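You operate a simulated robot arm through the tools that you are given. There is no shell and no other tool. Be economical: measure what you need, move in short steps, check, and stop when the job is done.

You are at the controls of a simulated robot arm. One attempt, no reset.

Task
Tension the winder's belt to the green mark.
Fine: socket off and try the jog before the cover opens; cover shut, then socket on; the brake stays on. Where these are worked on the way, their far stop is far enough and under half their travel is too little: belt cover.

It is judged by the outcome, as a careful person would: the job done as asked, and still so three seconds after it is handed in. It fails if anything else is knocked over, pushed out of place, dropped, spilled or broken. Lids that push on must go on centred and level and be pressed home; caps that screw on are set level and turned clockwise until they are tight.

Robot
A 7-joint arm with a two-finger parallel gripper on a trunk, on a base that drives. Base frame: it is fixed to the floor where the robot stands at the start and does not move with it; the origin is under the middle of the robot, x ahead of it, y to its left, z up; the surface under the hand at the start is at about z = 880. Units: mm, degrees, N and s.
With the tool pointing down near the work surface it reaches from about 440 to 920 mm from the robot's upright axis, wherever it stands. Its first joint turns from -115.0 to 115.0 degrees. Places, roughly: belt cover [0, 600, 700]; belt gauge [0, 700, 700]; belt knob [100, 600, 700]; jog key [900, 200, 900]; tape brake lever [800, 100, 1000]; winder socket switch [800, 0, 800]. Payload 3.91 kg.
The tool frame sits at the grasp point between the pads (the TCP): z along the fingers, y along the line on which they close. The tips reach 30 mm beyond it. The gripper opens to 110 mm. The fingers are 20 mm wide and 10 mm thick; the gripper's body (48 by 112 mm) begins 55 mm behind the TCP.
Orientation is told as [roll, pitch, yaw] about the base's x, y, z axes, in that order, counted from this pose: with the fingers straight down and closing along the base's y, the tool's x points along the base's -x, its y along +y and its z along -z.

Tools
- The arm moves only by the tool drive_tool. Its argument "steps" is a list of rows, each an object of numbers (a shift or turn left out is 0, a gripper value left out holds the last): "tx", "ty", "tz": the shift along the base's x, y, z in units of 25 mm (1.0 is 25 mm); "rx", "ry", "rz": the turn, a rotation vector about the base's x, y, z in units of 5 degrees (1.0 is 5 degrees); "fingers": the finger opening in mm, from 0 to 110. In form: [{"tx": .., "ty": .., "tz": .., "rx": .., "ry": .., "rz": .., "fingers": ..}, ...]. A call has 1 to 12 rows; each row shifts and turns the commanded pose from where the row before left it. A call with a number of a shift or a turn outside -1 to 1 is refused whole. Rows are played at 5 a second. More than 50 mm and 8.6 degrees between two rows, or a gripper value outside its range, and nothing of the call is played. Where a pose cannot be reached the arm comes as near as it can. A force on the tool above 40 N (or 10 N above the force at the start of the call, whichever is more), or a blocked arm, ends the call early, and 0.2 s more pass. The fingers move at their own pace (about 153 mm/s each) and stop on an object; they squeeze with about 39 N. The grip force told is the motor's: it shows also when the fingers shut on nothing. Time passes only in rows, and 0.2 s behind the last, so rows that do not move let the fingers close. It gives the time, the measured TCP pose, the force on the tool (base axes), the opening and the grip force at its end, in the units of the frame above (readings bear some noise), with the torque about the TCP (base axes, N m) and any sound that the robot's microphone picked up, and new pictures: "views" is both (left out), scene, wrist or none.
- Cameras (640 x 400 px; columns grow to the right, rows downward): "scene" is now at [186, 271.7, 1223.4]; the picture's right is [0.83, -0.55, 0.00], its down [-0.38, -0.58, -0.72] and it looks along [0.40, 0.60, -0.69] (base axes); focal length 214 px, centre (320, 200). "wrist" rides on the gripper at [72, 17, -103] in the tool frame; the picture's right is [-0.23, 0.97, 0.00], its down [-0.76, -0.18, -0.62] and it looks along [-0.61, -0.14, 0.78] (tool axes); focal length 222 px, centre (320, 200). There is no depth. A picture from a camera that has moved, and an enlarged one, comes with that camera's place and axes in the base frame and with its lens.
- raise_lower(by): slides the trunk up (or, below 0, down) by that many mm; the arm and the scene camera ride with it, the base frame stays. It gives what a move gives, with no picture.
- roll_base(legs): drives the robot by 1 to 6 legs, each [ahead, left, turn to the left] in mm, mm and degrees, along the robot's own axes; the way and the turn of a leg run together, so that a leg with both is an arc; at most 1500 mm and 180 degrees a leg. The arm and the cameras ride along, it lands a little off, and it stops where it bumps. It gives what a move gives, and a new picture of the scene camera.
- turn_head(pan, tilt): turns the head with the scene camera to pan (to the left, within 80 degrees either way) and tilt (down, from -29 to 69), counted from straight ahead of the robot. It gives what a move gives, and a new picture of the scene camera.
- close_up(camera, box): a new picture of the part [left, top, right, bottom] of that camera's present view, enlarged. The clock stands still meanwhile.
- sign_off(): hands the job in; it is judged then, once.

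Go step by step. Nothing tells you exact positions but the pictures and the camera data: compare them with the known pose of the tool, close in by small moves and look again before you grip or let go. The budget is 120 turns and 260 pictures, counting those below and the enlarged ones. Unless the task says otherwise, let go and move clear before handing in.

The tools are called by a JSON object that holds its "fn" and its "kwargs". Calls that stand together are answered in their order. drive_tool: Moves the arm, as the interface text tells. Its arguments: {"type":"object","properties":{"steps":{"type":"array"},"views":{"type":"string","enum":["both","scene","wrist","none"]}},"required":["steps"]} The other tools are called the same way: raise_lower (by) slides the trunk up or down; roll_base (legs) drives the base; turn_head (pan, tilt) turns the head that bears the scene camera; close_up (camera, box) takes an enlarged picture of a part of a camera's view; sign_off () hands the job in.

At the start:

```text
t: 0.0
position: [548.5, 378.1, 1181.3]
ee_rot: [0.0, -0.1, 0.0]
wrist_force: [-0.3, 1.1, 0.4]
ft_torque: [0.02, -0.04, -0.01]
grip_width: 110.2
grip_force: 0.1
trunk travel left (down, up): [-575.0, 415.0]
robot x, y, heading: [0.9, 4.3, -0.1]
head pan, tilt: [56.4, 43.7]
```

scene: 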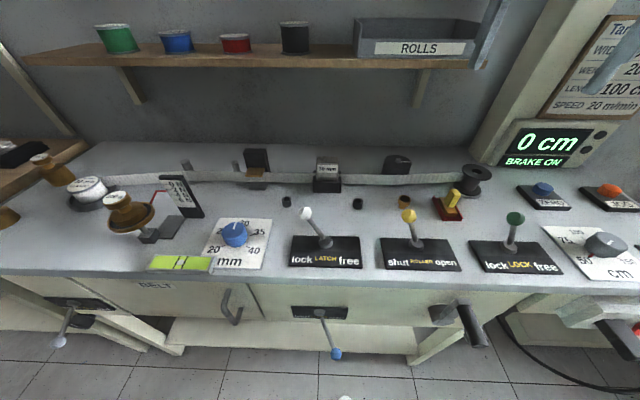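
wrist: 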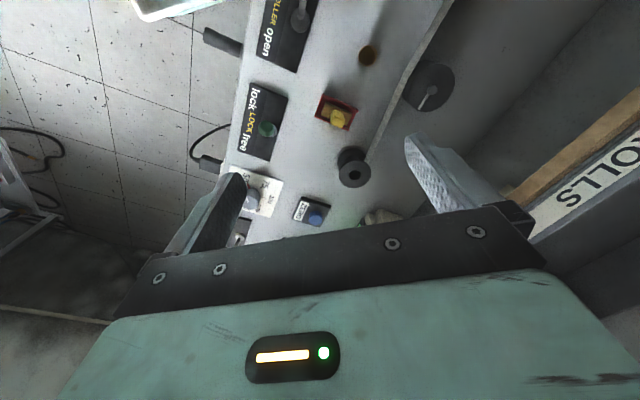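

I see the winder bench running obliquely, ahead and to the left, with the BELT cover on its front left. I'll look around with the head first.

{"fn": "turn_head", "kwargs": {"pan": 10, "tilt": 40}}

{"fn": "turn_head", "kwargs": {"pan": 80, "tilt": 55}}

```text
t: 1.1
position: [549.5, 378.8, 1182.2]
ee_rot: [0.0, 0.0, 0.1]
wrist_force: [0.8, 0.1, 0.2]
ft_torque: [0.01, -0.02, -0.02]
grip_width: 110.1
grip_force: 0.0
trunk travel left (down, up): [-575.0, 415.0]
robot x, y, heading: [4.0, 1.0, 0.0]
head pan, tilt: [10.0, 40.0]
camera scene: at [224.2, 217.9, 1228.7], right [0.17, -0.98, 0.0], down [-0.63, -0.11, -0.77], along [0.75, 0.13, -0.64], focal length 214 px, centre (320, 200)
```

scene: 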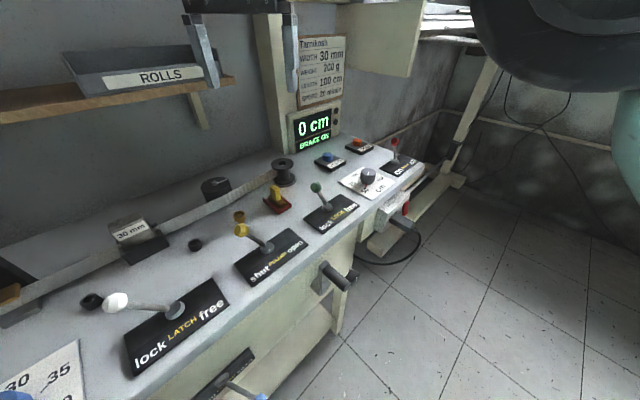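

```text
t: 2.5
position: [548.6, 378.3, 1181.3]
ee_rot: [0.0, -0.1, 0.0]
wrist_force: [-0.9, 1.0, 0.5]
ft_torque: [0.01, -0.02, 0.01]
grip_width: 109.9
grip_force: 0.0
trunk travel left (down, up): [-575.0, 415.0]
robot x, y, heading: [2.1, 2.3, 0.0]
head pan, tilt: [80.0, 55.0]
camera scene: at [153.0, 274.1, 1208.1], right [0.98, -0.17, 0.0], down [-0.14, -0.81, -0.57], along [0.1, 0.56, -0.82], focal length 214 px, centre (320, 200)
```

scene: 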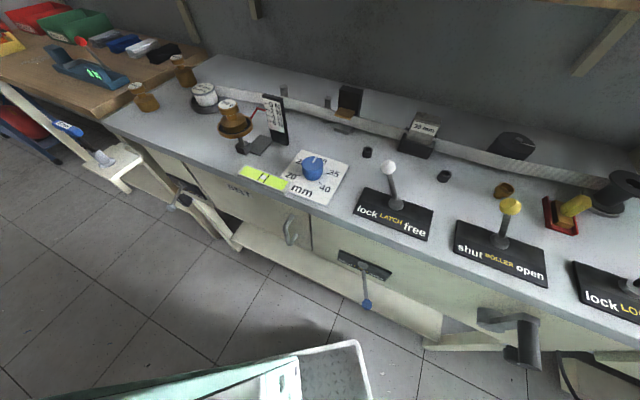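

The BELT cover is a front panel with a handle at its right. I'll enlarge it, then the right side with the switches.

{"fn": "close_up", "kwargs": {"camera": "scene", "box": [150, 130, 350, 255]}}

{"fn": "turn_head", "kwargs": {"pan": 5, "tilt": 45}}

{"fn": "close_up", "kwargs": {"camera": "scene", "box": [280, 80, 480, 240]}}

```text
3.20 times, centred on (250, 192) of scene
camera zoom: at [153.0, 274.1, 1208.1], right [0.98, -0.17, 0.0], down [-0.14, -0.81, -0.57], along [0.1, 0.56, -0.82], focal length 686 px, centre (544, 224)
```

zoom: 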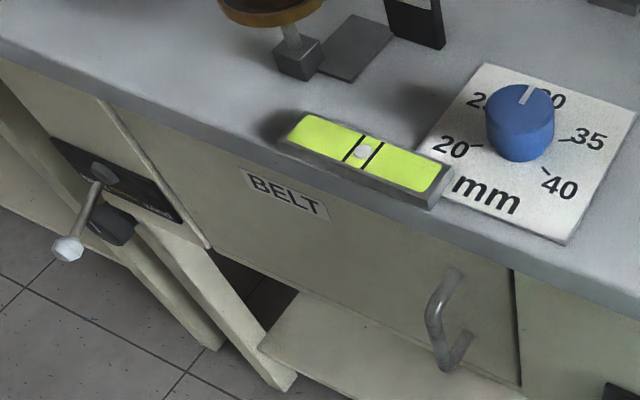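

```text
t: 4.0
position: [548.7, 377.9, 1181.4]
ee_rot: [0.1, -0.1, 0.0]
wrist_force: [-0.2, 0.3, 0.2]
ft_torque: [-0.01, -0.01, 0.03]
grip_width: 110.3
grip_force: 0.0
trunk travel left (down, up): [-575.0, 415.0]
robot x, y, heading: [1.6, 1.5, 0.1]
head pan, tilt: [5.0, 45.0]
camera scene: at [221.5, 210.3, 1221.5], right [0.09, -1.0, 0.0], down [-0.7, -0.06, -0.71], along [0.7, 0.06, -0.71], focal length 214 px, centre (320, 200)
```

scene: 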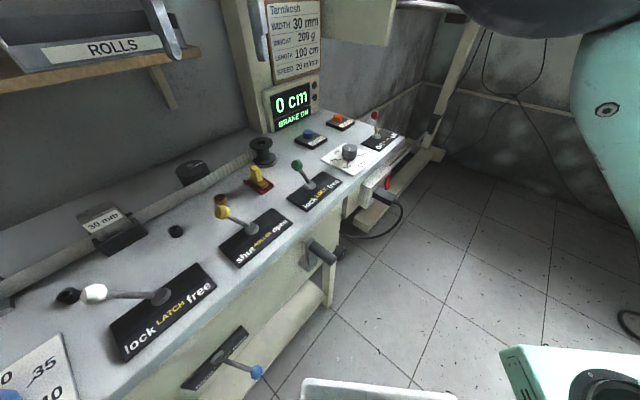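

```text
2.50 times, centred on (380, 160) of scene
camera zoom: at [221.5, 210.3, 1221.5], right [0.09, -1.0, 0.0], down [-0.7, -0.06, -0.71], along [0.7, 0.06, -0.71], focal length 536 px, centre (170, 300)
```

zoom: 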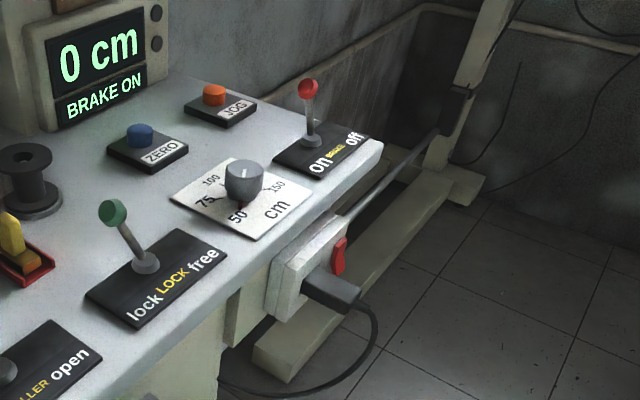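

The bench front runs about 36° clockwise from x, and its front face is roughly 510 mm from the robot. I'll drive right and back, then turn to face the bench near the socket.

{"fn": "roll_base", "kwargs": {"legs": [[318, -414, 0], [0, 0, 54]]}}

{"fn": "turn_head", "kwargs": {"pan": -10, "tilt": 40}}

```text
t: 9.5
position: [334.2, 253.3, 1181.9]
ee_rot: [-0.1, 0.0, 54.1]
wrist_force: [0.4, 0.1, -0.5]
ft_torque: [-0.04, 0.0, 0.02]
grip_width: 110.0
grip_force: 0.1
trunk travel left (down, up): [-575.0, 415.0]
robot x, y, heading: [322.1, -413.8, 54.3]
head pan, tilt: [5.0, 45.0]
camera scene: at [276.2, -109.4, 1221.5], right [0.86, -0.51, 0.0], down [-0.36, -0.61, -0.71], along [0.36, 0.61, -0.71], focal length 214 px, centre (320, 200)
```

scene: 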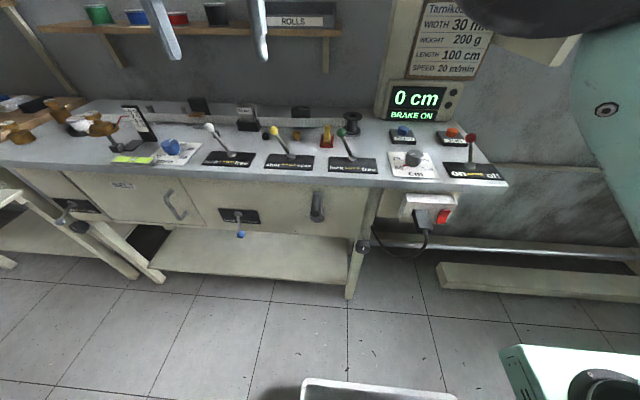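

```text
t: 10.2
position: [335.6, 253.9, 1182.2]
ee_rot: [0.0, 0.0, 54.1]
wrist_force: [0.0, 0.0, 0.2]
ft_torque: [0.04, -0.01, 0.0]
grip_width: 110.0
grip_force: 0.1
trunk travel left (down, up): [-575.0, 415.0]
robot x, y, heading: [317.2, -415.6, 54.4]
head pan, tilt: [-10.0, 40.0]
camera scene: at [295.5, -120.0, 1228.7], right [0.7, -0.72, 0.0], down [-0.46, -0.45, -0.77], along [0.55, 0.53, -0.64], focal length 214 px, centre (320, 200)
```

scene: 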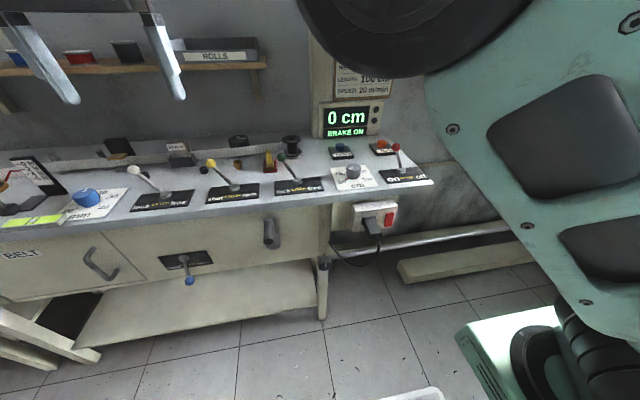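

{"fn": "close_up", "kwargs": {"camera": "scene", "box": [310, 130, 450, 270]}}

{"fn": "turn_head", "kwargs": {"pan": 20, "tilt": 40}}

{"fn": "close_up", "kwargs": {"camera": "scene", "box": [60, 150, 260, 275]}}

```text
2.86 times, centred on (380, 200) of scene
camera zoom: at [295.5, -120.0, 1228.7], right [0.7, -0.72, 0.0], down [-0.46, -0.45, -0.77], along [0.55, 0.53, -0.64], focal length 613 px, centre (149, 200)
```

zoom: 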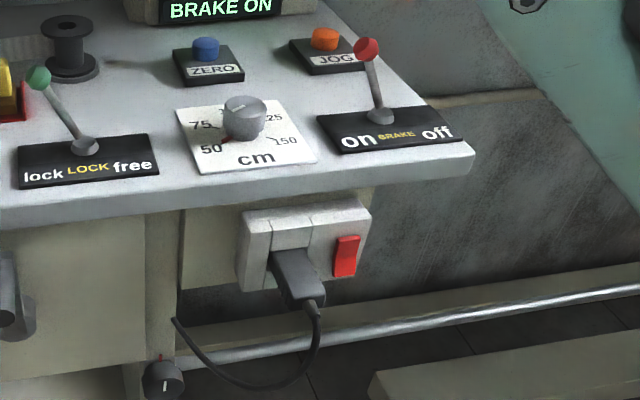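

```text
t: 11.2
position: [334.5, 252.7, 1181.9]
ee_rot: [0.1, 0.1, 54.2]
wrist_force: [-0.3, -0.7, 0.3]
ft_torque: [0.03, 0.02, -0.01]
grip_width: 109.9
grip_force: 0.0
trunk travel left (down, up): [-575.0, 415.0]
robot x, y, heading: [320.9, -413.0, 54.2]
head pan, tilt: [20.0, 40.0]
camera scene: at [257.8, -97.5, 1228.7], right [0.96, -0.27, 0.0], down [-0.18, -0.62, -0.77], along [0.21, 0.74, -0.64], focal length 214 px, centre (320, 200)
```

scene: 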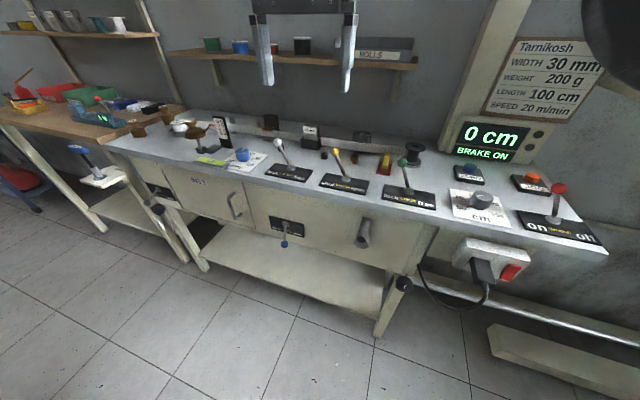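

```text
3.20 times, centred on (160, 212) of scene
camera zoom: at [257.8, -97.5, 1228.7], right [0.96, -0.27, 0.0], down [-0.18, -0.62, -0.77], along [0.21, 0.74, -0.64], focal length 686 px, centre (832, 160)
```

zoom: 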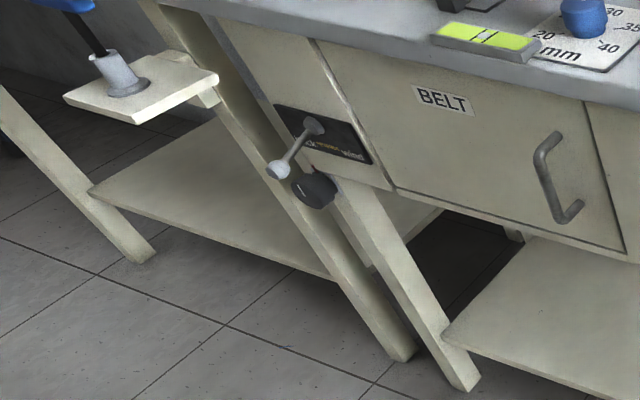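

The rocker is at about (750, 41, 785) on the front and the JOG key at about (946, 210, 903). I'll close the fingers, tilt the tool 45° forward and bring it over to the socket.

{"fn": "drive_tool", "kwargs": {"steps": [{"tx": 1, "ty": -0.74, "tz": -0.6, "rx": 0.812, "ry": -0.584, "fingers": 0}, {"tx": 1, "ty": -0.74, "tz": -0.6, "rx": 0.812, "ry": -0.584}, {"tx": 1, "ty": -0.74, "tz": -0.6, "rx": 0.812, "ry": -0.584}, {"tx": 1, "ty": -0.74, "tz": -0.6, "rx": 0.812, "ry": -0.584}, {"tx": 1, "ty": -0.74, "tz": -0.6, "rx": 0.812, "ry": -0.584}, {"tx": 1, "ty": -0.74, "tz": -0.6, "rx": 0.812, "ry": -0.584}, {"tx": 1, "ty": -0.74, "tz": -0.6, "rx": 0.812, "ry": -0.584}, {"tx": 1, "ty": -0.74, "tz": -0.6, "rx": 0.812, "ry": -0.584}, {"tx": 1, "ty": -0.74, "tz": -0.6, "rx": 0.812, "ry": -0.584}, {"tx": 1, "ty": -0.74, "tz": -0.6}, {"tx": 1, "ty": -0.74, "tz": -0.6}, {"tx": 1, "ty": -0.74, "tz": -0.6}]}}

```text
t: 13.8
position: [635.8, 46.2, 1012.6]
ee_rot: [0.0, -44.8, 54.2]
wrist_force: [1.0, 0.0, -0.2]
ft_torque: [0.0, 0.02, 0.01]
grip_width: 0.0
grip_force: 37.7
out of reach, approached as far as the arm can: row 12
trunk travel left (down, up): [-575.0, 415.0]
robot x, y, heading: [320.1, -414.4, 54.1]
head pan, tilt: [20.0, 40.0]
camera scene: at [257.7, -97.5, 1228.7], right [0.96, -0.27, 0.0], down [-0.18, -0.62, -0.77], along [0.21, 0.74, -0.64], focal length 214 px, centre (320, 200)
camera wrist: at [550.3, -44.9, 1034.6], right [-0.7, 0.7, 0.16], down [0.2, -0.02, 0.98], along [0.69, 0.71, -0.13], focal length 222 px, centre (320, 200)
```

scene: 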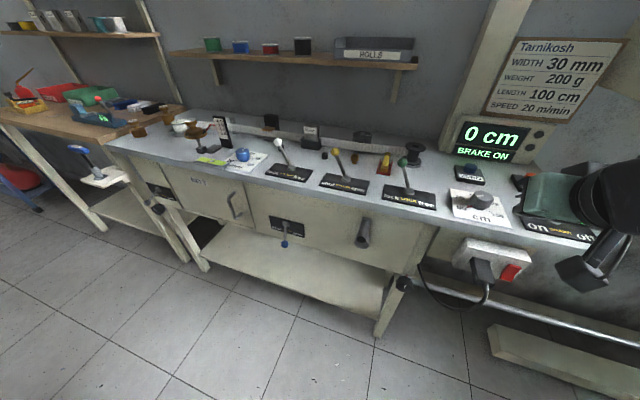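
wrist: 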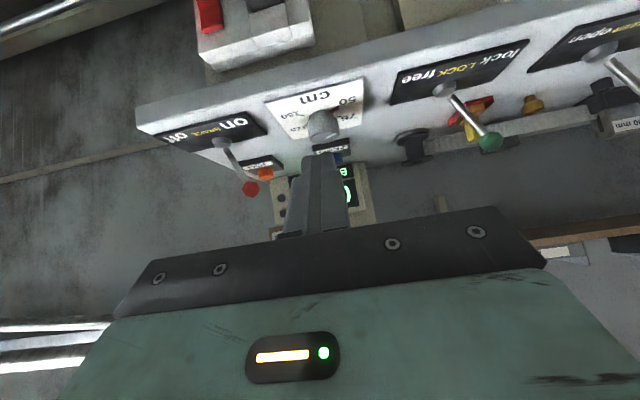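

Lateral reach ran out by a little; I'll lower the trunk and continue to the rocker.

{"fn": "raise_lower", "kwargs": {"by": -150}}

{"fn": "drive_tool", "kwargs": {"steps": [{"tx": 0.6, "ty": -0.6}, {"tx": 0.6, "ty": -0.6}, {"tx": 0.6, "ty": -0.6}, {"tx": 0.6, "ty": -0.6}]}}

```text
t: 15.6
position: [637.1, 46.8, 862.4]
ee_rot: [-0.1, -44.8, 54.1]
wrist_force: [0.6, -0.2, -0.9]
ft_torque: [0.02, -0.01, 0.03]
grip_width: 0.0
grip_force: 37.8
trunk travel left (down, up): [-425.0, 565.0]
robot x, y, heading: [317.5, -413.6, 54.1]
head pan, tilt: [20.0, 40.0]
```

```text
t: 16.6
position: [702.3, 16.8, 885.4]
ee_rot: [0.0, -44.9, 54.2]
wrist_force: [0.2, 0.1, 0.4]
ft_torque: [0.0, 0.01, -0.02]
grip_width: 0.0
grip_force: 37.2
out of reach, approached as far as the arm can: row 1, 2, 3, 4
trunk travel left (down, up): [-425.0, 565.0]
robot x, y, heading: [319.0, -408.8, 54.4]
head pan, tilt: [20.0, 40.0]
camera scene: at [257.7, -97.5, 1078.7], right [0.96, -0.27, 0.0], down [-0.18, -0.62, -0.77], along [0.21, 0.74, -0.64], focal length 214 px, centre (320, 200)
camera wrist: at [616.5, -74.7, 908.0], right [-0.69, 0.7, 0.16], down [0.2, -0.02, 0.98], along [0.69, 0.71, -0.13], focal length 222 px, centre (320, 200)
```

scene: 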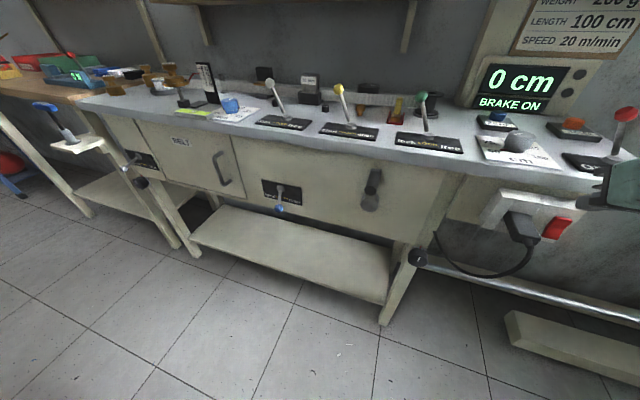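
wrist: 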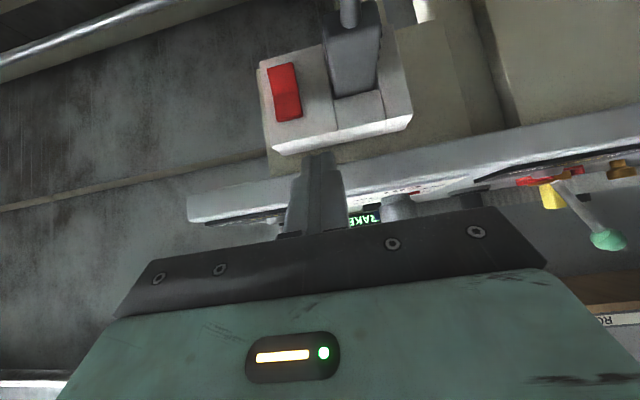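

The arm is too folded this close. I'll back the base off 180 mm for room, and see the rocker enlarged.

{"fn": "close_up", "kwargs": {"camera": "wrist", "box": [240, 40, 420, 160]}}

{"fn": "roll_base", "kwargs": {"legs": [[-180, 0, 0]]}}

```text
3.33 times, centred on (330, 100) of wrist
camera zoom: at [616.5, -74.7, 908.0], right [-0.69, 0.7, 0.16], down [0.2, -0.02, 0.98], along [0.69, 0.71, -0.13], focal length 740 px, centre (287, 533)
```

zoom: 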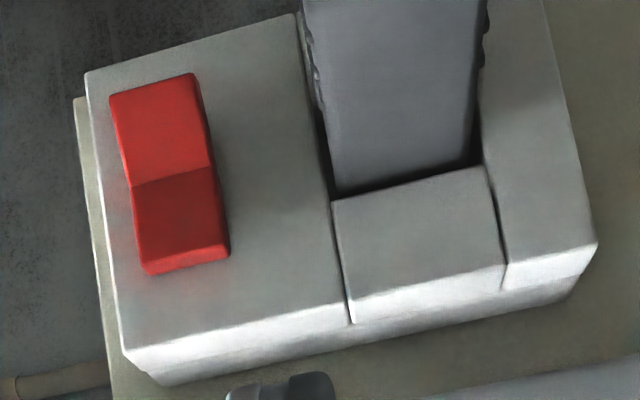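

```text
t: 17.9
position: [622.5, -72.6, 885.6]
ee_rot: [0.0, -44.7, 54.9]
wrist_force: [-0.3, 0.6, 0.3]
ft_torque: [-0.02, 0.02, 0.01]
grip_width: 0.0
grip_force: 38.0
trunk travel left (down, up): [-425.0, 565.0]
robot x, y, heading: [242.9, -504.8, 54.8]
head pan, tilt: [20.0, 40.0]
stopped in leg 1: the robot was blocked; the commanded pose is now the measured one
camera scene: at [180.0, -193.7, 1078.7], right [0.97, -0.26, 0.0], down [-0.17, -0.62, -0.77], along [0.2, 0.74, -0.64], focal length 214 px, centre (320, 200)
```

scene: 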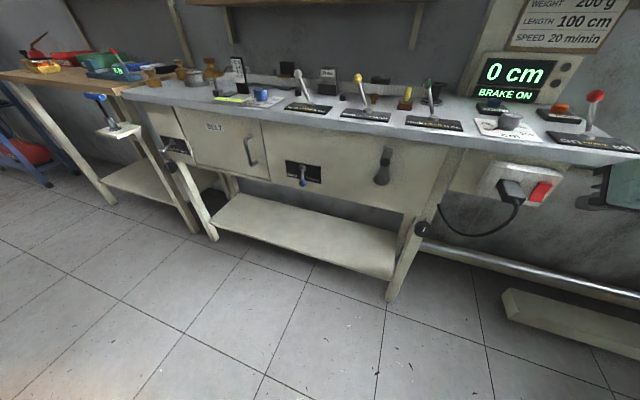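

The base touched something behind after about 120 mm; that should be enough room. Let me look at the rocker's profile.

{"fn": "close_up", "kwargs": {"camera": "scene", "box": [515, 170, 575, 215]}}

{"fn": "turn_head", "kwargs": {"pan": -80, "tilt": 35}}

{"fn": "turn_head", "kwargs": {"pan": 80, "tilt": 35}}

```text
8.89 times, centred on (545, 192) of scene
camera zoom: at [180.0, -193.7, 1078.7], right [0.97, -0.26, 0.0], down [-0.17, -0.62, -0.77], along [0.2, 0.74, -0.64], focal length 1906 px, centre (-1680, 267)
```

zoom: 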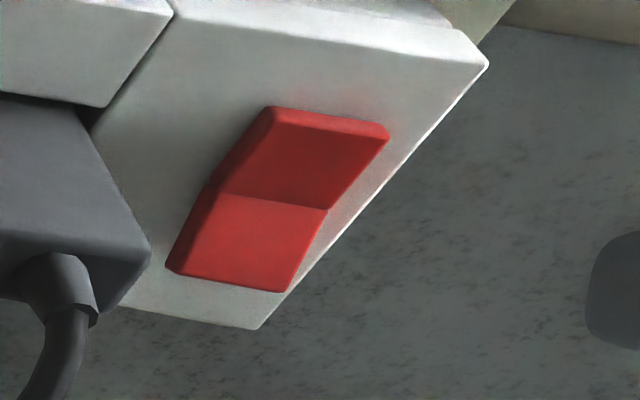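

```text
t: 19.7
position: [624.6, -73.0, 886.3]
ee_rot: [0.1, -44.7, 54.9]
wrist_force: [-0.2, -0.5, 0.5]
ft_torque: [0.01, -0.03, 0.02]
grip_width: 0.0
grip_force: 37.7
trunk travel left (down, up): [-425.0, 565.0]
robot x, y, heading: [246.8, -509.6, 55.0]
head pan, tilt: [-80.0, 35.0]
camera scene: at [237.7, -313.0, 1086.3], right [-0.42, -0.91, 0.0], down [-0.52, 0.24, -0.82], along [0.74, -0.35, -0.57], focal length 214 px, centre (320, 200)
```

scene: 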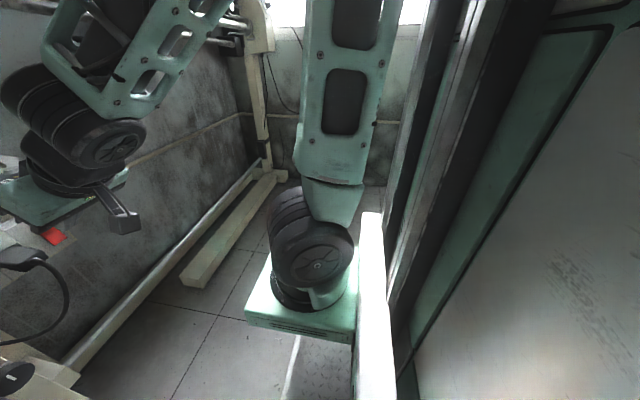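

```text
t: 22.1
position: [623.1, -72.8, 886.1]
ee_rot: [0.0, -44.7, 54.8]
wrist_force: [-0.4, -0.2, 0.4]
ft_torque: [-0.06, -0.01, -0.02]
grip_width: 0.0
grip_force: 37.4
trunk travel left (down, up): [-425.0, 565.0]
robot x, y, heading: [243.5, -507.3, 55.1]
head pan, tilt: [80.0, 35.0]
camera scene: at [95.7, -213.4, 1086.3], right [0.71, 0.71, 0.0], down [0.41, -0.41, -0.82], along [-0.58, 0.58, -0.57], focal length 214 px, centre (320, 200)
```

scene: 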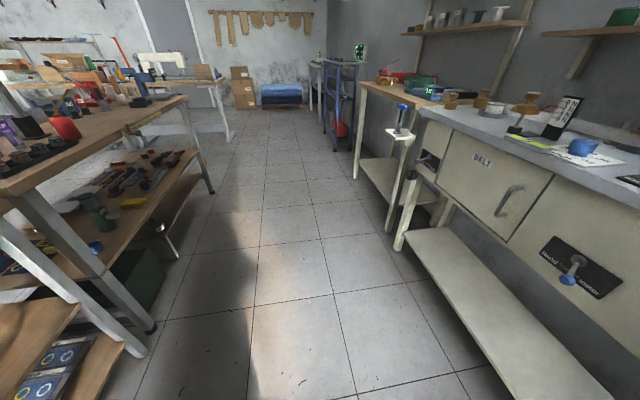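

The lower half of the rocker stands proud (state on), so pressing its lower half turns it off. I'll stand the closed fingertips just in front of that half.

{"fn": "drive_tool", "kwargs": {"steps": [{"tx": 0.864, "ty": 0.556, "tz": -0.97}, {"tx": 0.864, "ty": 0.556, "tz": -0.97}, {"tx": 0.864, "ty": 0.556, "tz": -0.97}, {"tx": 0.864, "ty": 0.556, "tz": -0.97}], "views": "wrist"}}

{"fn": "turn_head", "kwargs": {"pan": -5, "tilt": 30}}

```text
t: 23.1
position: [708.5, -18.9, 788.2]
ee_rot: [0.0, -44.8, 55.0]
wrist_force: [-0.4, 0.3, 0.3]
ft_torque: [-0.05, -0.02, -0.08]
grip_width: 0.0
grip_force: 37.6
trunk travel left (down, up): [-425.0, 565.0]
robot x, y, heading: [244.4, -506.2, 55.0]
head pan, tilt: [80.0, 35.0]
camera wrist: at [623.5, -110.8, 810.5], right [-0.71, 0.69, 0.16], down [0.2, -0.02, 0.98], along [0.68, 0.72, -0.13], focal length 222 px, centre (320, 200)
```

wrist: 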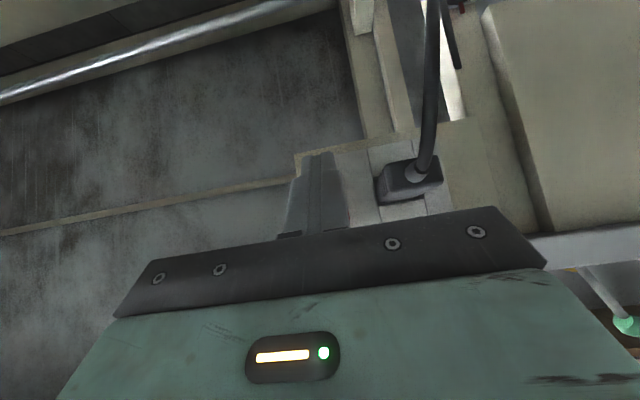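

```text
t: 24.7
position: [708.6, -18.4, 788.7]
ee_rot: [0.0, -44.7, 55.0]
wrist_force: [0.1, -0.7, -0.5]
ft_torque: [0.01, 0.01, -0.03]
grip_width: 0.1
grip_force: 37.2
trunk travel left (down, up): [-425.0, 565.0]
robot x, y, heading: [243.0, -505.0, 55.0]
head pan, tilt: [-5.0, 30.0]
camera scene: at [216.1, -206.5, 1094.1], right [0.77, -0.64, 0.0], down [-0.32, -0.38, -0.87], along [0.56, 0.66, -0.5], focal length 214 px, centre (320, 200)
```

scene: 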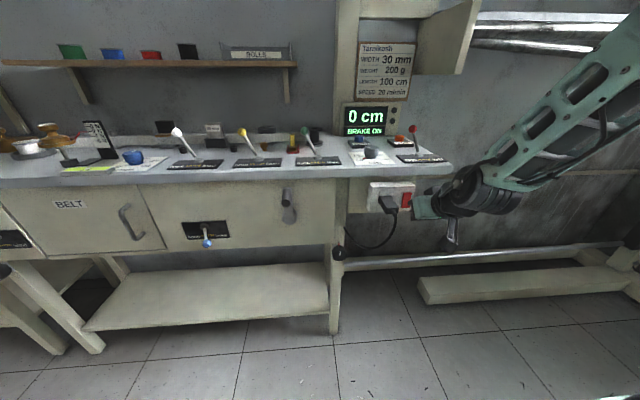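

{"fn": "close_up", "kwargs": {"camera": "scene", "box": [360, 165, 460, 230]}}

{"fn": "close_up", "kwargs": {"camera": "wrist", "box": [260, 100, 460, 225]}}

```text
6.15 times, centred on (410, 198) of scene
camera zoom: at [216.1, -206.5, 1094.1], right [0.77, -0.64, 0.0], down [-0.32, -0.38, -0.87], along [0.56, 0.66, -0.5], focal length 1320 px, centre (-234, 215)
```

zoom: 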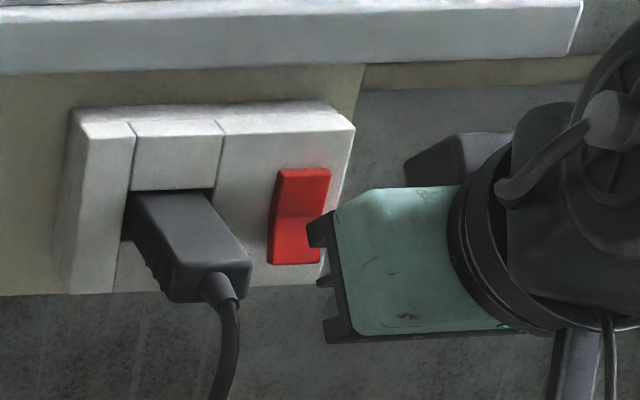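

```text
3.20 times, centred on (360, 162) of wrist
camera zoom: at [623.8, -111.2, 810.6], right [-0.71, 0.69, 0.16], down [0.2, -0.02, 0.98], along [0.68, 0.72, -0.13], focal length 711 px, centre (192, 320)
```

zoom: 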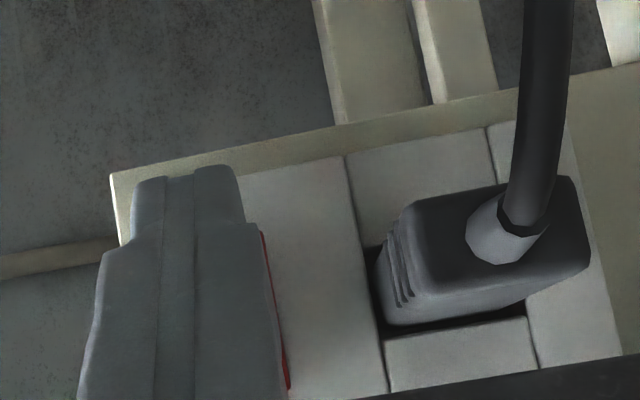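

The fingertips sit before the rocker's lower half. I'll press straight in, slowly.

{"fn": "drive_tool", "kwargs": {"steps": [{"tx": 0.234, "ty": 0.325}, {"tx": 0.234, "ty": 0.325}, {"tx": 0.234, "ty": 0.325}, {"tx": 0.117, "ty": 0.162}, {"tx": 0.117, "ty": 0.162}, {"tx": 0.117, "ty": 0.162}], "views": "none"}}

{"fn": "close_up", "kwargs": {"camera": "scene", "box": [330, 90, 460, 230]}}

```text
t: 26.1
position: [736.6, 17.7, 787.7]
ee_rot: [0.1, -44.6, 54.9]
wrist_force: [-0.7, 0.2, -0.4]
ft_torque: [0.01, -0.01, -0.01]
grip_width: 0.0
grip_force: 37.8
trunk travel left (down, up): [-425.0, 565.0]
robot x, y, heading: [246.6, -508.1, 55.1]
head pan, tilt: [-5.0, 30.0]
```

```text
2.86 times, centred on (395, 160) of scene
camera zoom: at [216.1, -206.5, 1094.1], right [0.77, -0.64, 0.0], down [-0.32, -0.38, -0.87], along [0.56, 0.66, -0.5], focal length 613 px, centre (106, 314)
```

zoom: 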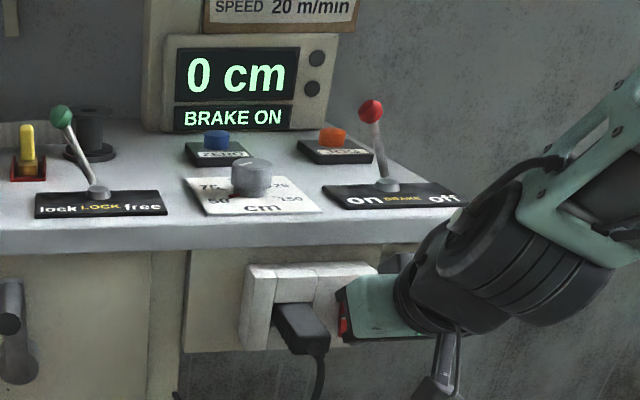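

No contact yet; continuing in 4 mm steps.

{"fn": "drive_tool", "kwargs": {"steps": [{"tx": 0.094, "ty": 0.13}, {"tx": 0.094, "ty": 0.13}, {"tx": 0.094, "ty": 0.13}], "views": "none"}}

{"fn": "close_up", "kwargs": {"camera": "wrist", "box": [260, 100, 460, 225]}}

```text
t: 26.8
position: [738.8, 21.6, 786.9]
ee_rot: [0.2, -44.2, 54.8]
wrist_force: [-2.9, -3.4, -0.3]
ft_torque: [0.21, -0.15, -0.05]
grip_width: 0.0
grip_force: 38.1
trunk travel left (down, up): [-425.0, 565.0]
robot x, y, heading: [249.8, -504.7, 54.5]
head pan, tilt: [-5.0, 30.0]
heard: click
stopped in row 3: the force on the tool passed its limit at 49 N (the readings are from after the stop); the commanded pose is now the measured one
```

```text
3.20 times, centred on (360, 162) of wrist
camera zoom: at [653.4, -70.9, 810.0], right [-0.7, 0.69, 0.16], down [0.21, -0.01, 0.98], along [0.68, 0.72, -0.14], focal length 711 px, centre (192, 320)
```

zoom: 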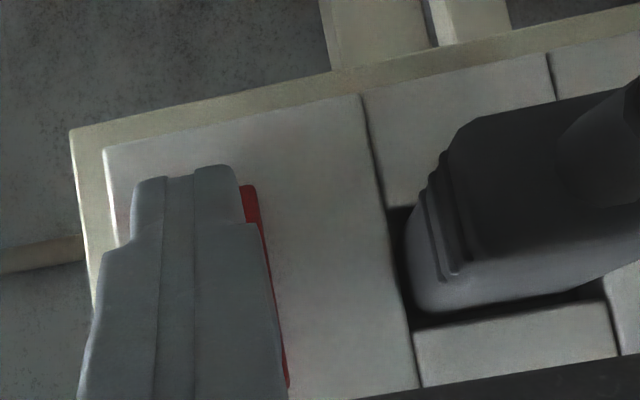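

A click. I'll back off the fingers and check the rocker and the display.

{"fn": "drive_tool", "kwargs": {"steps": [{"tx": -0.47, "ty": -0.65}, {"tx": -0.47, "ty": -0.65}, {"tx": -0.47, "ty": -0.65, "tz": 0.6}, {"tx": -0.47, "ty": -0.65, "tz": 0.6}, {"tx": -0.47, "ty": -0.65, "tz": 1}, {"tz": 1}, {"tz": 1}, {"tz": 1}], "views": "wrist"}}

{"fn": "close_up", "kwargs": {"camera": "scene", "box": [330, 90, 460, 230]}}

```text
t: 28.6
position: [681.4, -53.8, 908.7]
ee_rot: [0.1, -44.3, 54.8]
wrist_force: [-0.3, 0.7, 0.4]
ft_torque: [-0.04, 0.0, 0.0]
grip_width: 0.2
grip_force: 37.7
out of reach, approached as far as the arm can: row 5
trunk travel left (down, up): [-425.0, 565.0]
robot x, y, heading: [246.2, -506.2, 55.0]
head pan, tilt: [-5.0, 30.0]
camera wrist: at [595.8, -145.4, 931.7], right [-0.7, 0.69, 0.16], down [0.21, -0.01, 0.98], along [0.68, 0.72, -0.14], focal length 222 px, centre (320, 200)
```

wrist: 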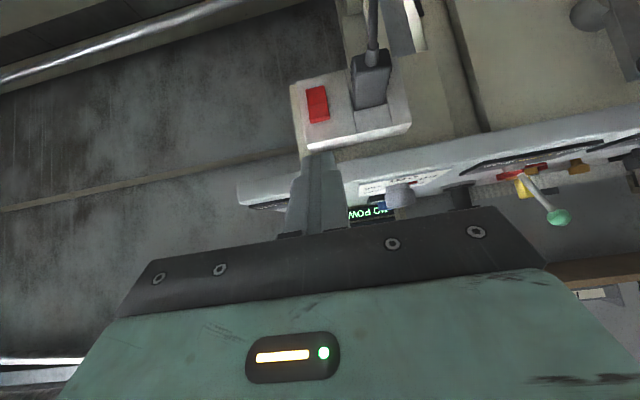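

```text
2.86 times, centred on (395, 160) of scene
camera zoom: at [216.3, -206.5, 1094.0], right [0.77, -0.64, 0.0], down [-0.32, -0.38, -0.87], along [0.56, 0.66, -0.5], focal length 613 px, centre (106, 314)
```

zoom: 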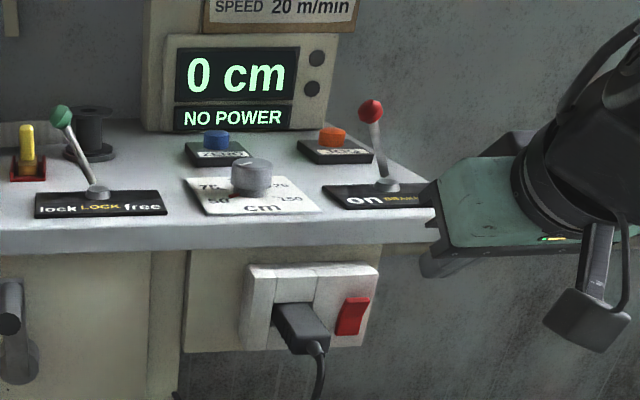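

The display now reads NO POWER. I'll raise the arm and go forward so as to reach the JOG key with the tool pointing down.

{"fn": "raise_lower", "kwargs": {"by": 230}}

{"fn": "roll_base", "kwargs": {"legs": [[200, 0, 0]]}}

{"fn": "drive_tool", "kwargs": {"steps": [{"rx": -0.812, "ry": 0.584}, {"rx": -0.812, "ry": 0.584}, {"rx": -0.812, "ry": 0.584}, {"rx": -0.812, "ry": 0.584}, {"rx": -0.812, "ry": 0.584}, {"rx": -0.812, "ry": 0.584}, {"rx": -0.812, "ry": 0.584}, {"rx": -0.812, "ry": 0.584}, {"rx": -0.812, "ry": 0.584}]}}

```text
t: 31.0
position: [680.4, -52.8, 1139.2]
ee_rot: [0.1, -44.3, 54.9]
wrist_force: [0.0, 0.2, -0.1]
ft_torque: [-0.02, 0.01, 0.0]
grip_width: 0.2
grip_force: 37.8
trunk travel left (down, up): [-655.0, 335.0]
robot x, y, heading: [240.6, -506.2, 55.1]
head pan, tilt: [-5.0, 30.0]
```

```text
t: 32.6
position: [790.3, 105.5, 1138.7]
ee_rot: [0.1, -44.3, 54.9]
wrist_force: [0.4, 0.1, 0.7]
ft_torque: [0.01, -0.02, 0.02]
grip_width: 0.1
grip_force: 37.6
trunk travel left (down, up): [-655.0, 335.0]
robot x, y, heading: [355.2, -349.5, 54.8]
head pan, tilt: [-5.0, 30.0]
camera scene: at [326.5, -48.3, 1324.1], right [0.77, -0.64, 0.0], down [-0.32, -0.38, -0.87], along [0.56, 0.66, -0.5], focal length 214 px, centre (320, 200)
```

scene: 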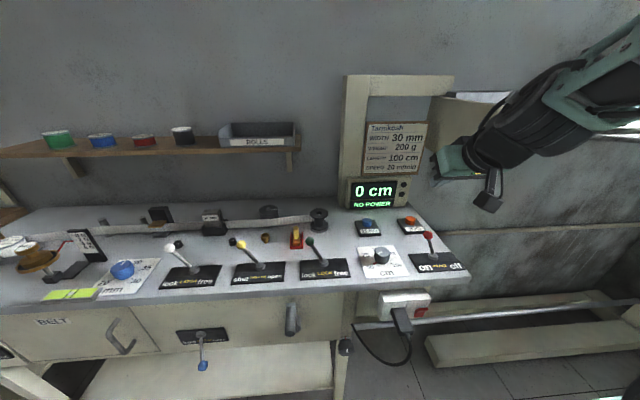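

```text
t: 34.6
position: [788.9, 101.2, 1139.3]
ee_rot: [0.5, 0.6, 54.8]
wrist_force: [0.0, -0.2, 0.7]
ft_torque: [-0.01, -0.02, -0.02]
grip_width: 0.2
grip_force: 37.8
out of reach, approached as far as the arm can: row 9
trunk travel left (down, up): [-655.0, 335.0]
robot x, y, heading: [358.8, -347.9, 54.9]
head pan, tilt: [-5.0, 30.0]
camera scene: at [326.5, -48.3, 1324.1], right [0.77, -0.64, 0.0], down [-0.32, -0.38, -0.87], along [0.56, 0.66, -0.5], focal length 214 px, centre (320, 200)
camera wrist: at [733.5, 52.7, 1243.8], right [-0.66, 0.75, 0.01], down [0.59, 0.52, 0.61], along [0.45, 0.41, -0.79], focal length 222 px, centre (320, 200)
```

scene: 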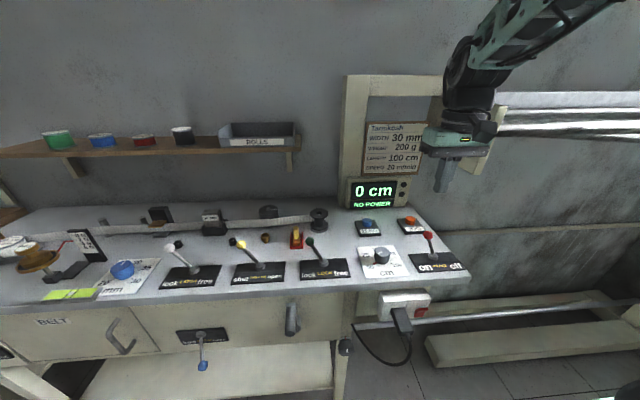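
wrist: 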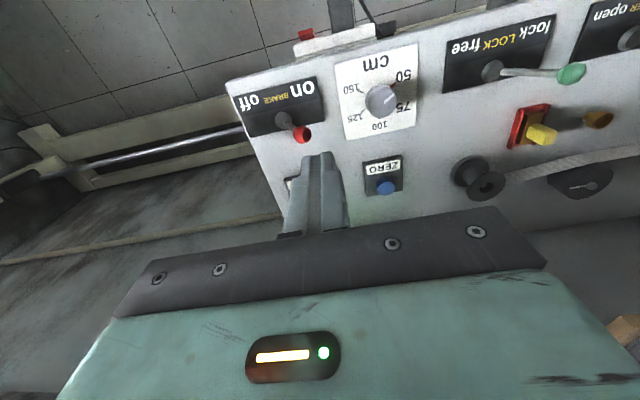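

JOG is near (942, 208). I'll move over it high and then descend partway.

{"fn": "drive_tool", "kwargs": {"steps": [{"tx": 1, "ty": 0.7}, {"tx": 1, "ty": 0.7}, {"tx": 1, "ty": 0.7}, {"tx": 1, "ty": 0.7}, {"tx": 1, "ty": 0.7}, {"tx": 1, "ty": 0.7}, {"tz": -1}, {"tz": -1}, {"tz": -1}, {"tz": -1}, {"tz": -1}]}}

{"fn": "close_up", "kwargs": {"camera": "scene", "box": [340, 140, 500, 280]}}

```text
t: 37.0
position: [771.5, 70.8, 1067.5]
ee_rot: [0.6, 0.6, 54.7]
wrist_force: [-0.5, -0.6, 0.7]
ft_torque: [0.0, -0.04, -0.02]
grip_width: 0.1
grip_force: 37.6
out of reach, approached as far as the arm can: row 1, 2, 3, 4, 5, 6, 7, 8, 9, 10, 11
trunk travel left (down, up): [-655.0, 335.0]
robot x, y, heading: [353.7, -351.8, 55.3]
head pan, tilt: [-5.0, 30.0]
camera scene: at [326.5, -48.3, 1324.1], right [0.77, -0.64, 0.0], down [-0.32, -0.38, -0.87], along [0.56, 0.66, -0.5], focal length 214 px, centre (320, 200)
camera wrist: at [718.9, 22.4, 1171.6], right [-0.66, 0.75, 0.01], down [0.59, 0.52, 0.61], along [0.46, 0.41, -0.79], focal length 222 px, centre (320, 200)
```

scene: 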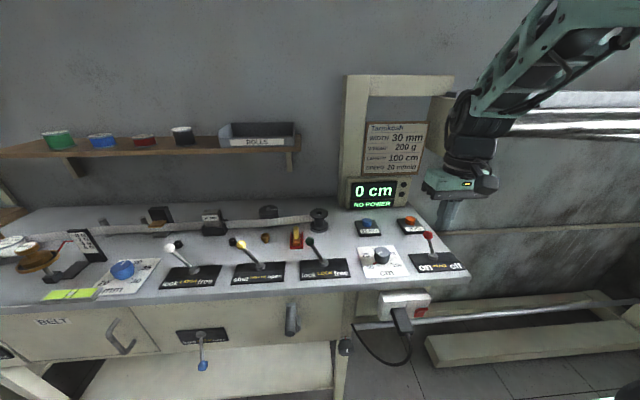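
wrist: 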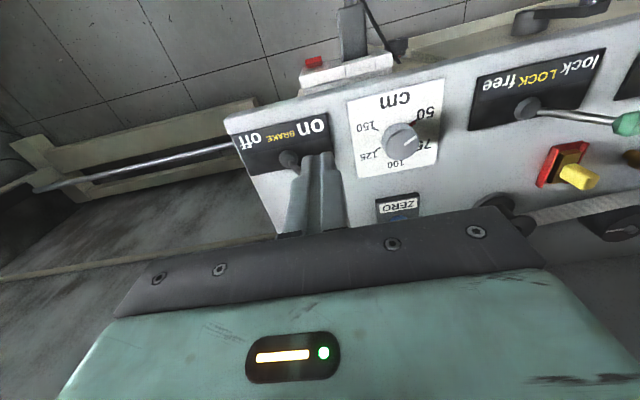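

```text
2.86 times, centred on (420, 210) of scene
camera zoom: at [326.5, -48.3, 1324.1], right [0.77, -0.64, 0.0], down [-0.32, -0.38, -0.87], along [0.56, 0.66, -0.5], focal length 613 px, centre (34, 171)
```

zoom: 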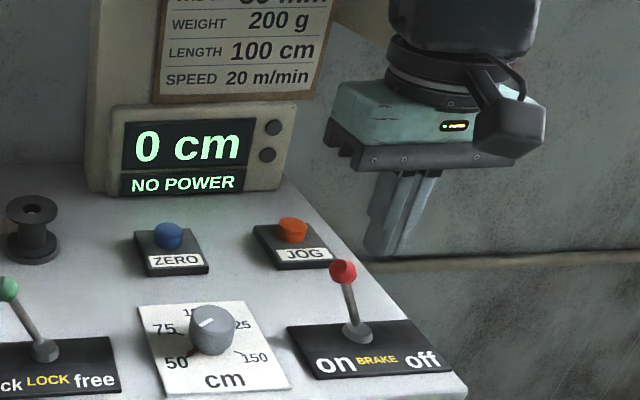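

The arm stopped short in an awkward posture, far inside its reach. I'll lift and move back left, to see where it becomes free.

{"fn": "drive_tool", "kwargs": {"steps": [{"tz": 1}, {"tz": 1}, {"tz": 1, "tx": -0.8, "ty": 0.58}, {"tx": -0.8, "ty": 0.58}, {"tx": -0.8, "ty": 0.58}, {"tx": -0.8, "ty": 0.58}], "views": "scene"}}

```text
t: 38.4
position: [713.2, 113.3, 1141.9]
ee_rot: [0.9, 0.7, 55.2]
wrist_force: [-0.2, -1.0, -0.3]
ft_torque: [0.02, 0.0, 0.01]
grip_width: 0.0
grip_force: 37.1
out of reach, approached as far as the arm can: row 6
trunk travel left (down, up): [-655.0, 335.0]
robot x, y, heading: [354.6, -349.5, 54.8]
head pan, tilt: [-5.0, 30.0]
camera scene: at [326.6, -48.3, 1324.1], right [0.77, -0.64, 0.0], down [-0.32, -0.38, -0.87], along [0.56, 0.66, -0.5], focal length 214 px, centre (320, 200)
```

scene: 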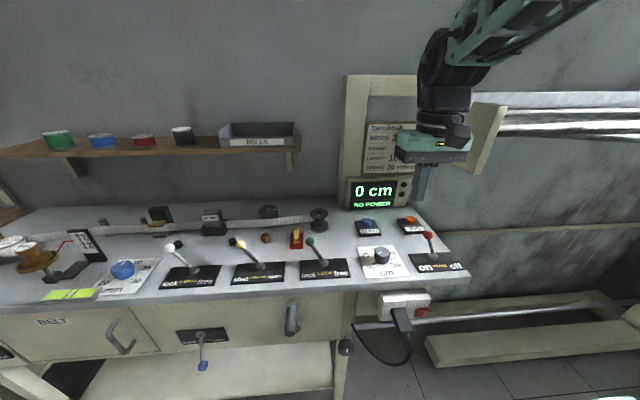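

{"fn": "drive_tool", "kwargs": {"steps": [{"rz": 1}, {"rz": 1}, {"rz": 1}, {"rz": 1}, {"tx": 0.58, "ty": 0.81}, {"tx": 0.58, "ty": 0.81}, {"tx": 0.58, "ty": 0.81}], "views": "none"}}

{"fn": "turn_head", "kwargs": {"pan": -50, "tilt": 0}}

```text
t: 40.0
position: [740.7, 150.0, 1153.9]
ee_rot: [0.7, 0.6, 74.9]
wrist_force: [-1.2, 0.5, 0.1]
ft_torque: [0.0, 0.04, 0.02]
grip_width: 0.3
grip_force: 37.8
out of reach, approached as far as the arm can: row 6, 7
trunk travel left (down, up): [-655.0, 335.0]
robot x, y, heading: [359.8, -349.8, 54.9]
head pan, tilt: [-5.0, 30.0]
```

```text
t: 41.1
position: [742.2, 149.7, 1154.3]
ee_rot: [0.7, 0.6, 74.9]
wrist_force: [0.4, 0.8, 0.8]
ft_torque: [0.01, 0.01, -0.02]
grip_width: 0.0
grip_force: 37.4
trunk travel left (down, up): [-655.0, 335.0]
robot x, y, heading: [357.2, -350.6, 54.8]
head pan, tilt: [-50.0, 0.0]
camera scene: at [358.1, -109.6, 1372.4], right [0.09, -1.0, 0.0], down [0.0, 0.0, -1.0], along [1.0, 0.09, 0.0], focal length 214 px, centre (320, 200)
```

scene: 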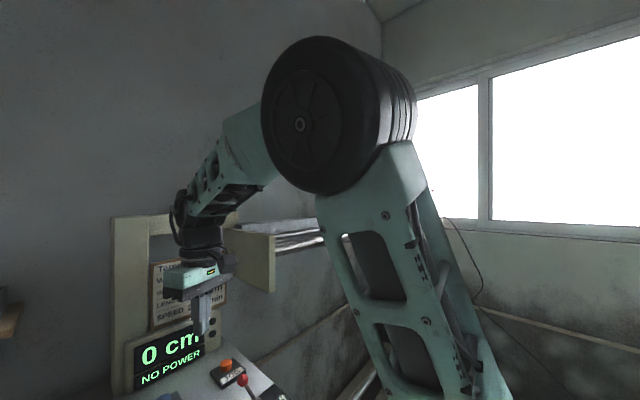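

Turning the hand helped a little, so a wrist joint seems near its limit. I'll turn it further and test outward again.

{"fn": "drive_tool", "kwargs": {"steps": [{"rz": 1}, {"rz": 1}, {"rz": 1}, {"rz": 1}, {"rz": 1}, {"rz": 1}, {"tx": 0.58, "ty": 0.81}, {"tx": 0.58, "ty": 0.81}, {"tx": 0.58, "ty": 0.81}, {"tx": 0.58, "ty": 0.81}], "views": "scene"}}

```text
t: 43.3
position: [740.7, 152.7, 1169.3]
ee_rot: [0.6, 0.7, 104.8]
wrist_force: [-0.2, 0.0, 0.0]
ft_torque: [-0.02, -0.02, 0.0]
grip_width: 0.0
grip_force: 37.7
out of reach, approached as far as the arm can: row 7, 8, 9, 10
trunk travel left (down, up): [-655.0, 335.0]
robot x, y, heading: [354.7, -351.2, 55.2]
head pan, tilt: [-50.0, 0.0]
camera scene: at [358.1, -109.7, 1372.4], right [0.09, -1.0, 0.0], down [0.0, 0.0, -1.0], along [1.0, 0.09, 0.0], focal length 214 px, centre (320, 200)
```

scene: 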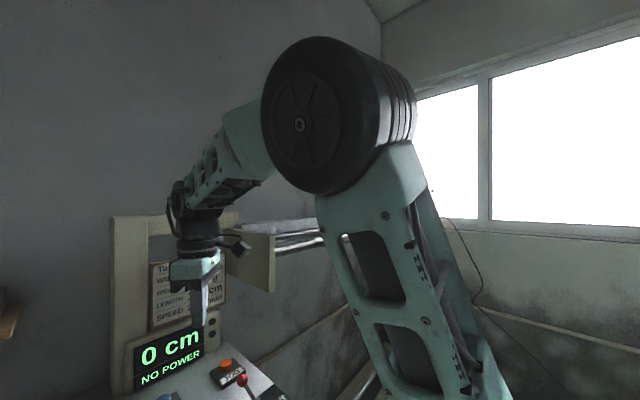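

Not the yaw. Let me see the whole arm, to understand its posture.

{"fn": "turn_head", "kwargs": {"pan": -65, "tilt": 45}}

{"fn": "turn_head", "kwargs": {"pan": -30, "tilt": 20}}

```text
t: 44.4
position: [740.9, 153.6, 1169.3]
ee_rot: [0.5, 0.8, 104.8]
wrist_force: [0.2, 0.2, 0.3]
ft_torque: [-0.01, -0.03, 0.04]
grip_width: 0.0
grip_force: 37.6
trunk travel left (down, up): [-655.0, 335.0]
robot x, y, heading: [357.1, -346.8, 55.2]
head pan, tilt: [-65.0, 45.0]
camera scene: at [348.6, -131.7, 1301.5], right [-0.17, -0.98, 0.0], down [-0.7, 0.12, -0.71], along [0.7, -0.12, -0.71], focal length 214 px, centre (320, 200)
```

scene: 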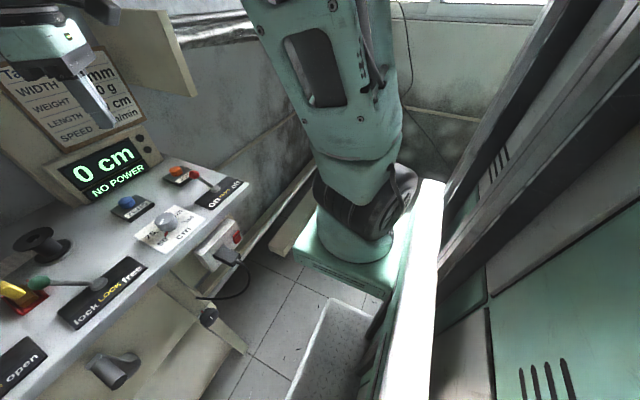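

```text
t: 45.4
position: [740.4, 153.7, 1169.1]
ee_rot: [0.4, 0.6, 104.8]
wrist_force: [-0.1, 0.8, -1.0]
ft_torque: [0.02, 0.01, 0.03]
grip_width: 0.2
grip_force: 37.7
trunk travel left (down, up): [-655.0, 335.0]
robot x, y, heading: [356.5, -349.9, 54.5]
head pan, tilt: [-30.0, 20.0]
camera scene: at [352.8, -78.3, 1340.1], right [0.42, -0.91, 0.0], down [-0.31, -0.14, -0.94], along [0.85, 0.4, -0.34], focal length 214 px, centre (320, 200)
```

scene: 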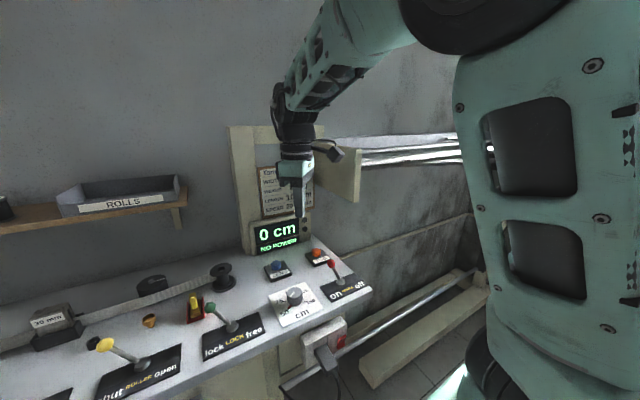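

The arm's own axis stands on the robot's right, so the tool is now too close to it and folded. I'll undo the yaw, tilt the tool again, move out to the right, then straighten it.

{"fn": "drive_tool", "kwargs": {"steps": [{"rz": -1}, {"rz": -1}, {"rz": -1}, {"rz": -1}, {"rz": -1}, {"rz": -1}, {"rz": -1}, {"rz": -1}, {"rz": -1}, {"rz": -1}], "views": "none"}}

{"fn": "drive_tool", "kwargs": {"steps": [{"rx": 0.812, "ry": -0.584}, {"rx": 0.812, "ry": -0.584}, {"rx": 0.812, "ry": -0.584}, {"rx": 0.812, "ry": -0.584}, {"rx": 0.812, "ry": -0.584}, {"tx": 1, "ty": -0.5}, {"tx": 1, "ty": 0.3}, {"tx": 1, "ty": 0.3}, {"tx": 1, "ty": 0.3}, {"tx": 1, "ty": 0.3}], "views": "scene"}}

```text
t: 47.6
position: [747.5, 141.5, 1167.2]
ee_rot: [0.9, 0.7, 55.0]
wrist_force: [-0.5, 1.0, -1.0]
ft_torque: [-0.03, -0.03, 0.0]
grip_width: 0.0
grip_force: 37.3
out of reach, approached as far as the arm can: row 10
trunk travel left (down, up): [-655.0, 335.0]
robot x, y, heading: [356.6, -346.0, 55.1]
head pan, tilt: [-30.0, 20.0]
```

```text
t: 49.8
position: [860.4, 150.8, 1169.0]
ee_rot: [0.4, -24.2, 54.9]
wrist_force: [0.5, -0.3, 0.5]
ft_torque: [0.0, 0.01, -0.03]
grip_width: 0.1
grip_force: 37.2
out of reach, approached as far as the arm can: row 10
trunk travel left (down, up): [-655.0, 335.0]
robot x, y, heading: [353.0, -346.2, 55.0]
head pan, tilt: [-30.0, 20.0]
camera scene: at [352.9, -78.2, 1340.1], right [0.42, -0.91, 0.0], down [-0.31, -0.14, -0.94], along [0.85, 0.4, -0.34], focal length 214 px, centre (320, 200)
```

scene: 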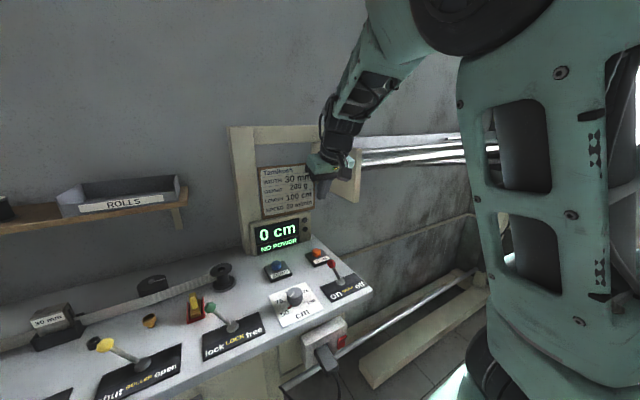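

The straight-down posture is barred by the wrist, but the 45° tilt moves freely. I'll press JOG with the tilted tool, passing well above the brake lever.

{"fn": "drive_tool", "kwargs": {"steps": [{"rx": 0.812, "ry": -0.584}, {"rx": 0.812, "ry": -0.584}, {"rx": 0.812, "ry": -0.584}, {"rx": 0.812, "ry": -0.584}, {"tx": 0.78, "ty": 0.47}, {"tx": 0.78, "ty": 0.47}, {"tx": 0.78, "ty": 0.47}, {"tx": 0.78, "ty": 0.47}], "views": "scene"}}

```text
t: 51.6
position: [902.3, 173.8, 1186.0]
ee_rot: [0.1, -44.3, 55.1]
wrist_force: [0.4, 0.1, -0.3]
ft_torque: [0.01, 0.05, 0.01]
grip_width: 0.0
grip_force: 37.0
out of reach, approached as far as the arm can: row 7, 8
trunk travel left (down, up): [-655.0, 335.0]
robot x, y, heading: [357.1, -353.5, 54.8]
head pan, tilt: [-30.0, 20.0]
camera scene: at [352.8, -78.2, 1340.1], right [0.42, -0.91, 0.0], down [-0.31, -0.14, -0.94], along [0.85, 0.4, -0.34], focal length 214 px, centre (320, 200)
```

scene: 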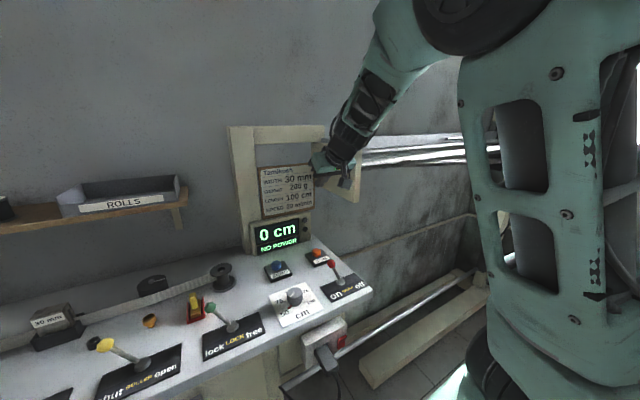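

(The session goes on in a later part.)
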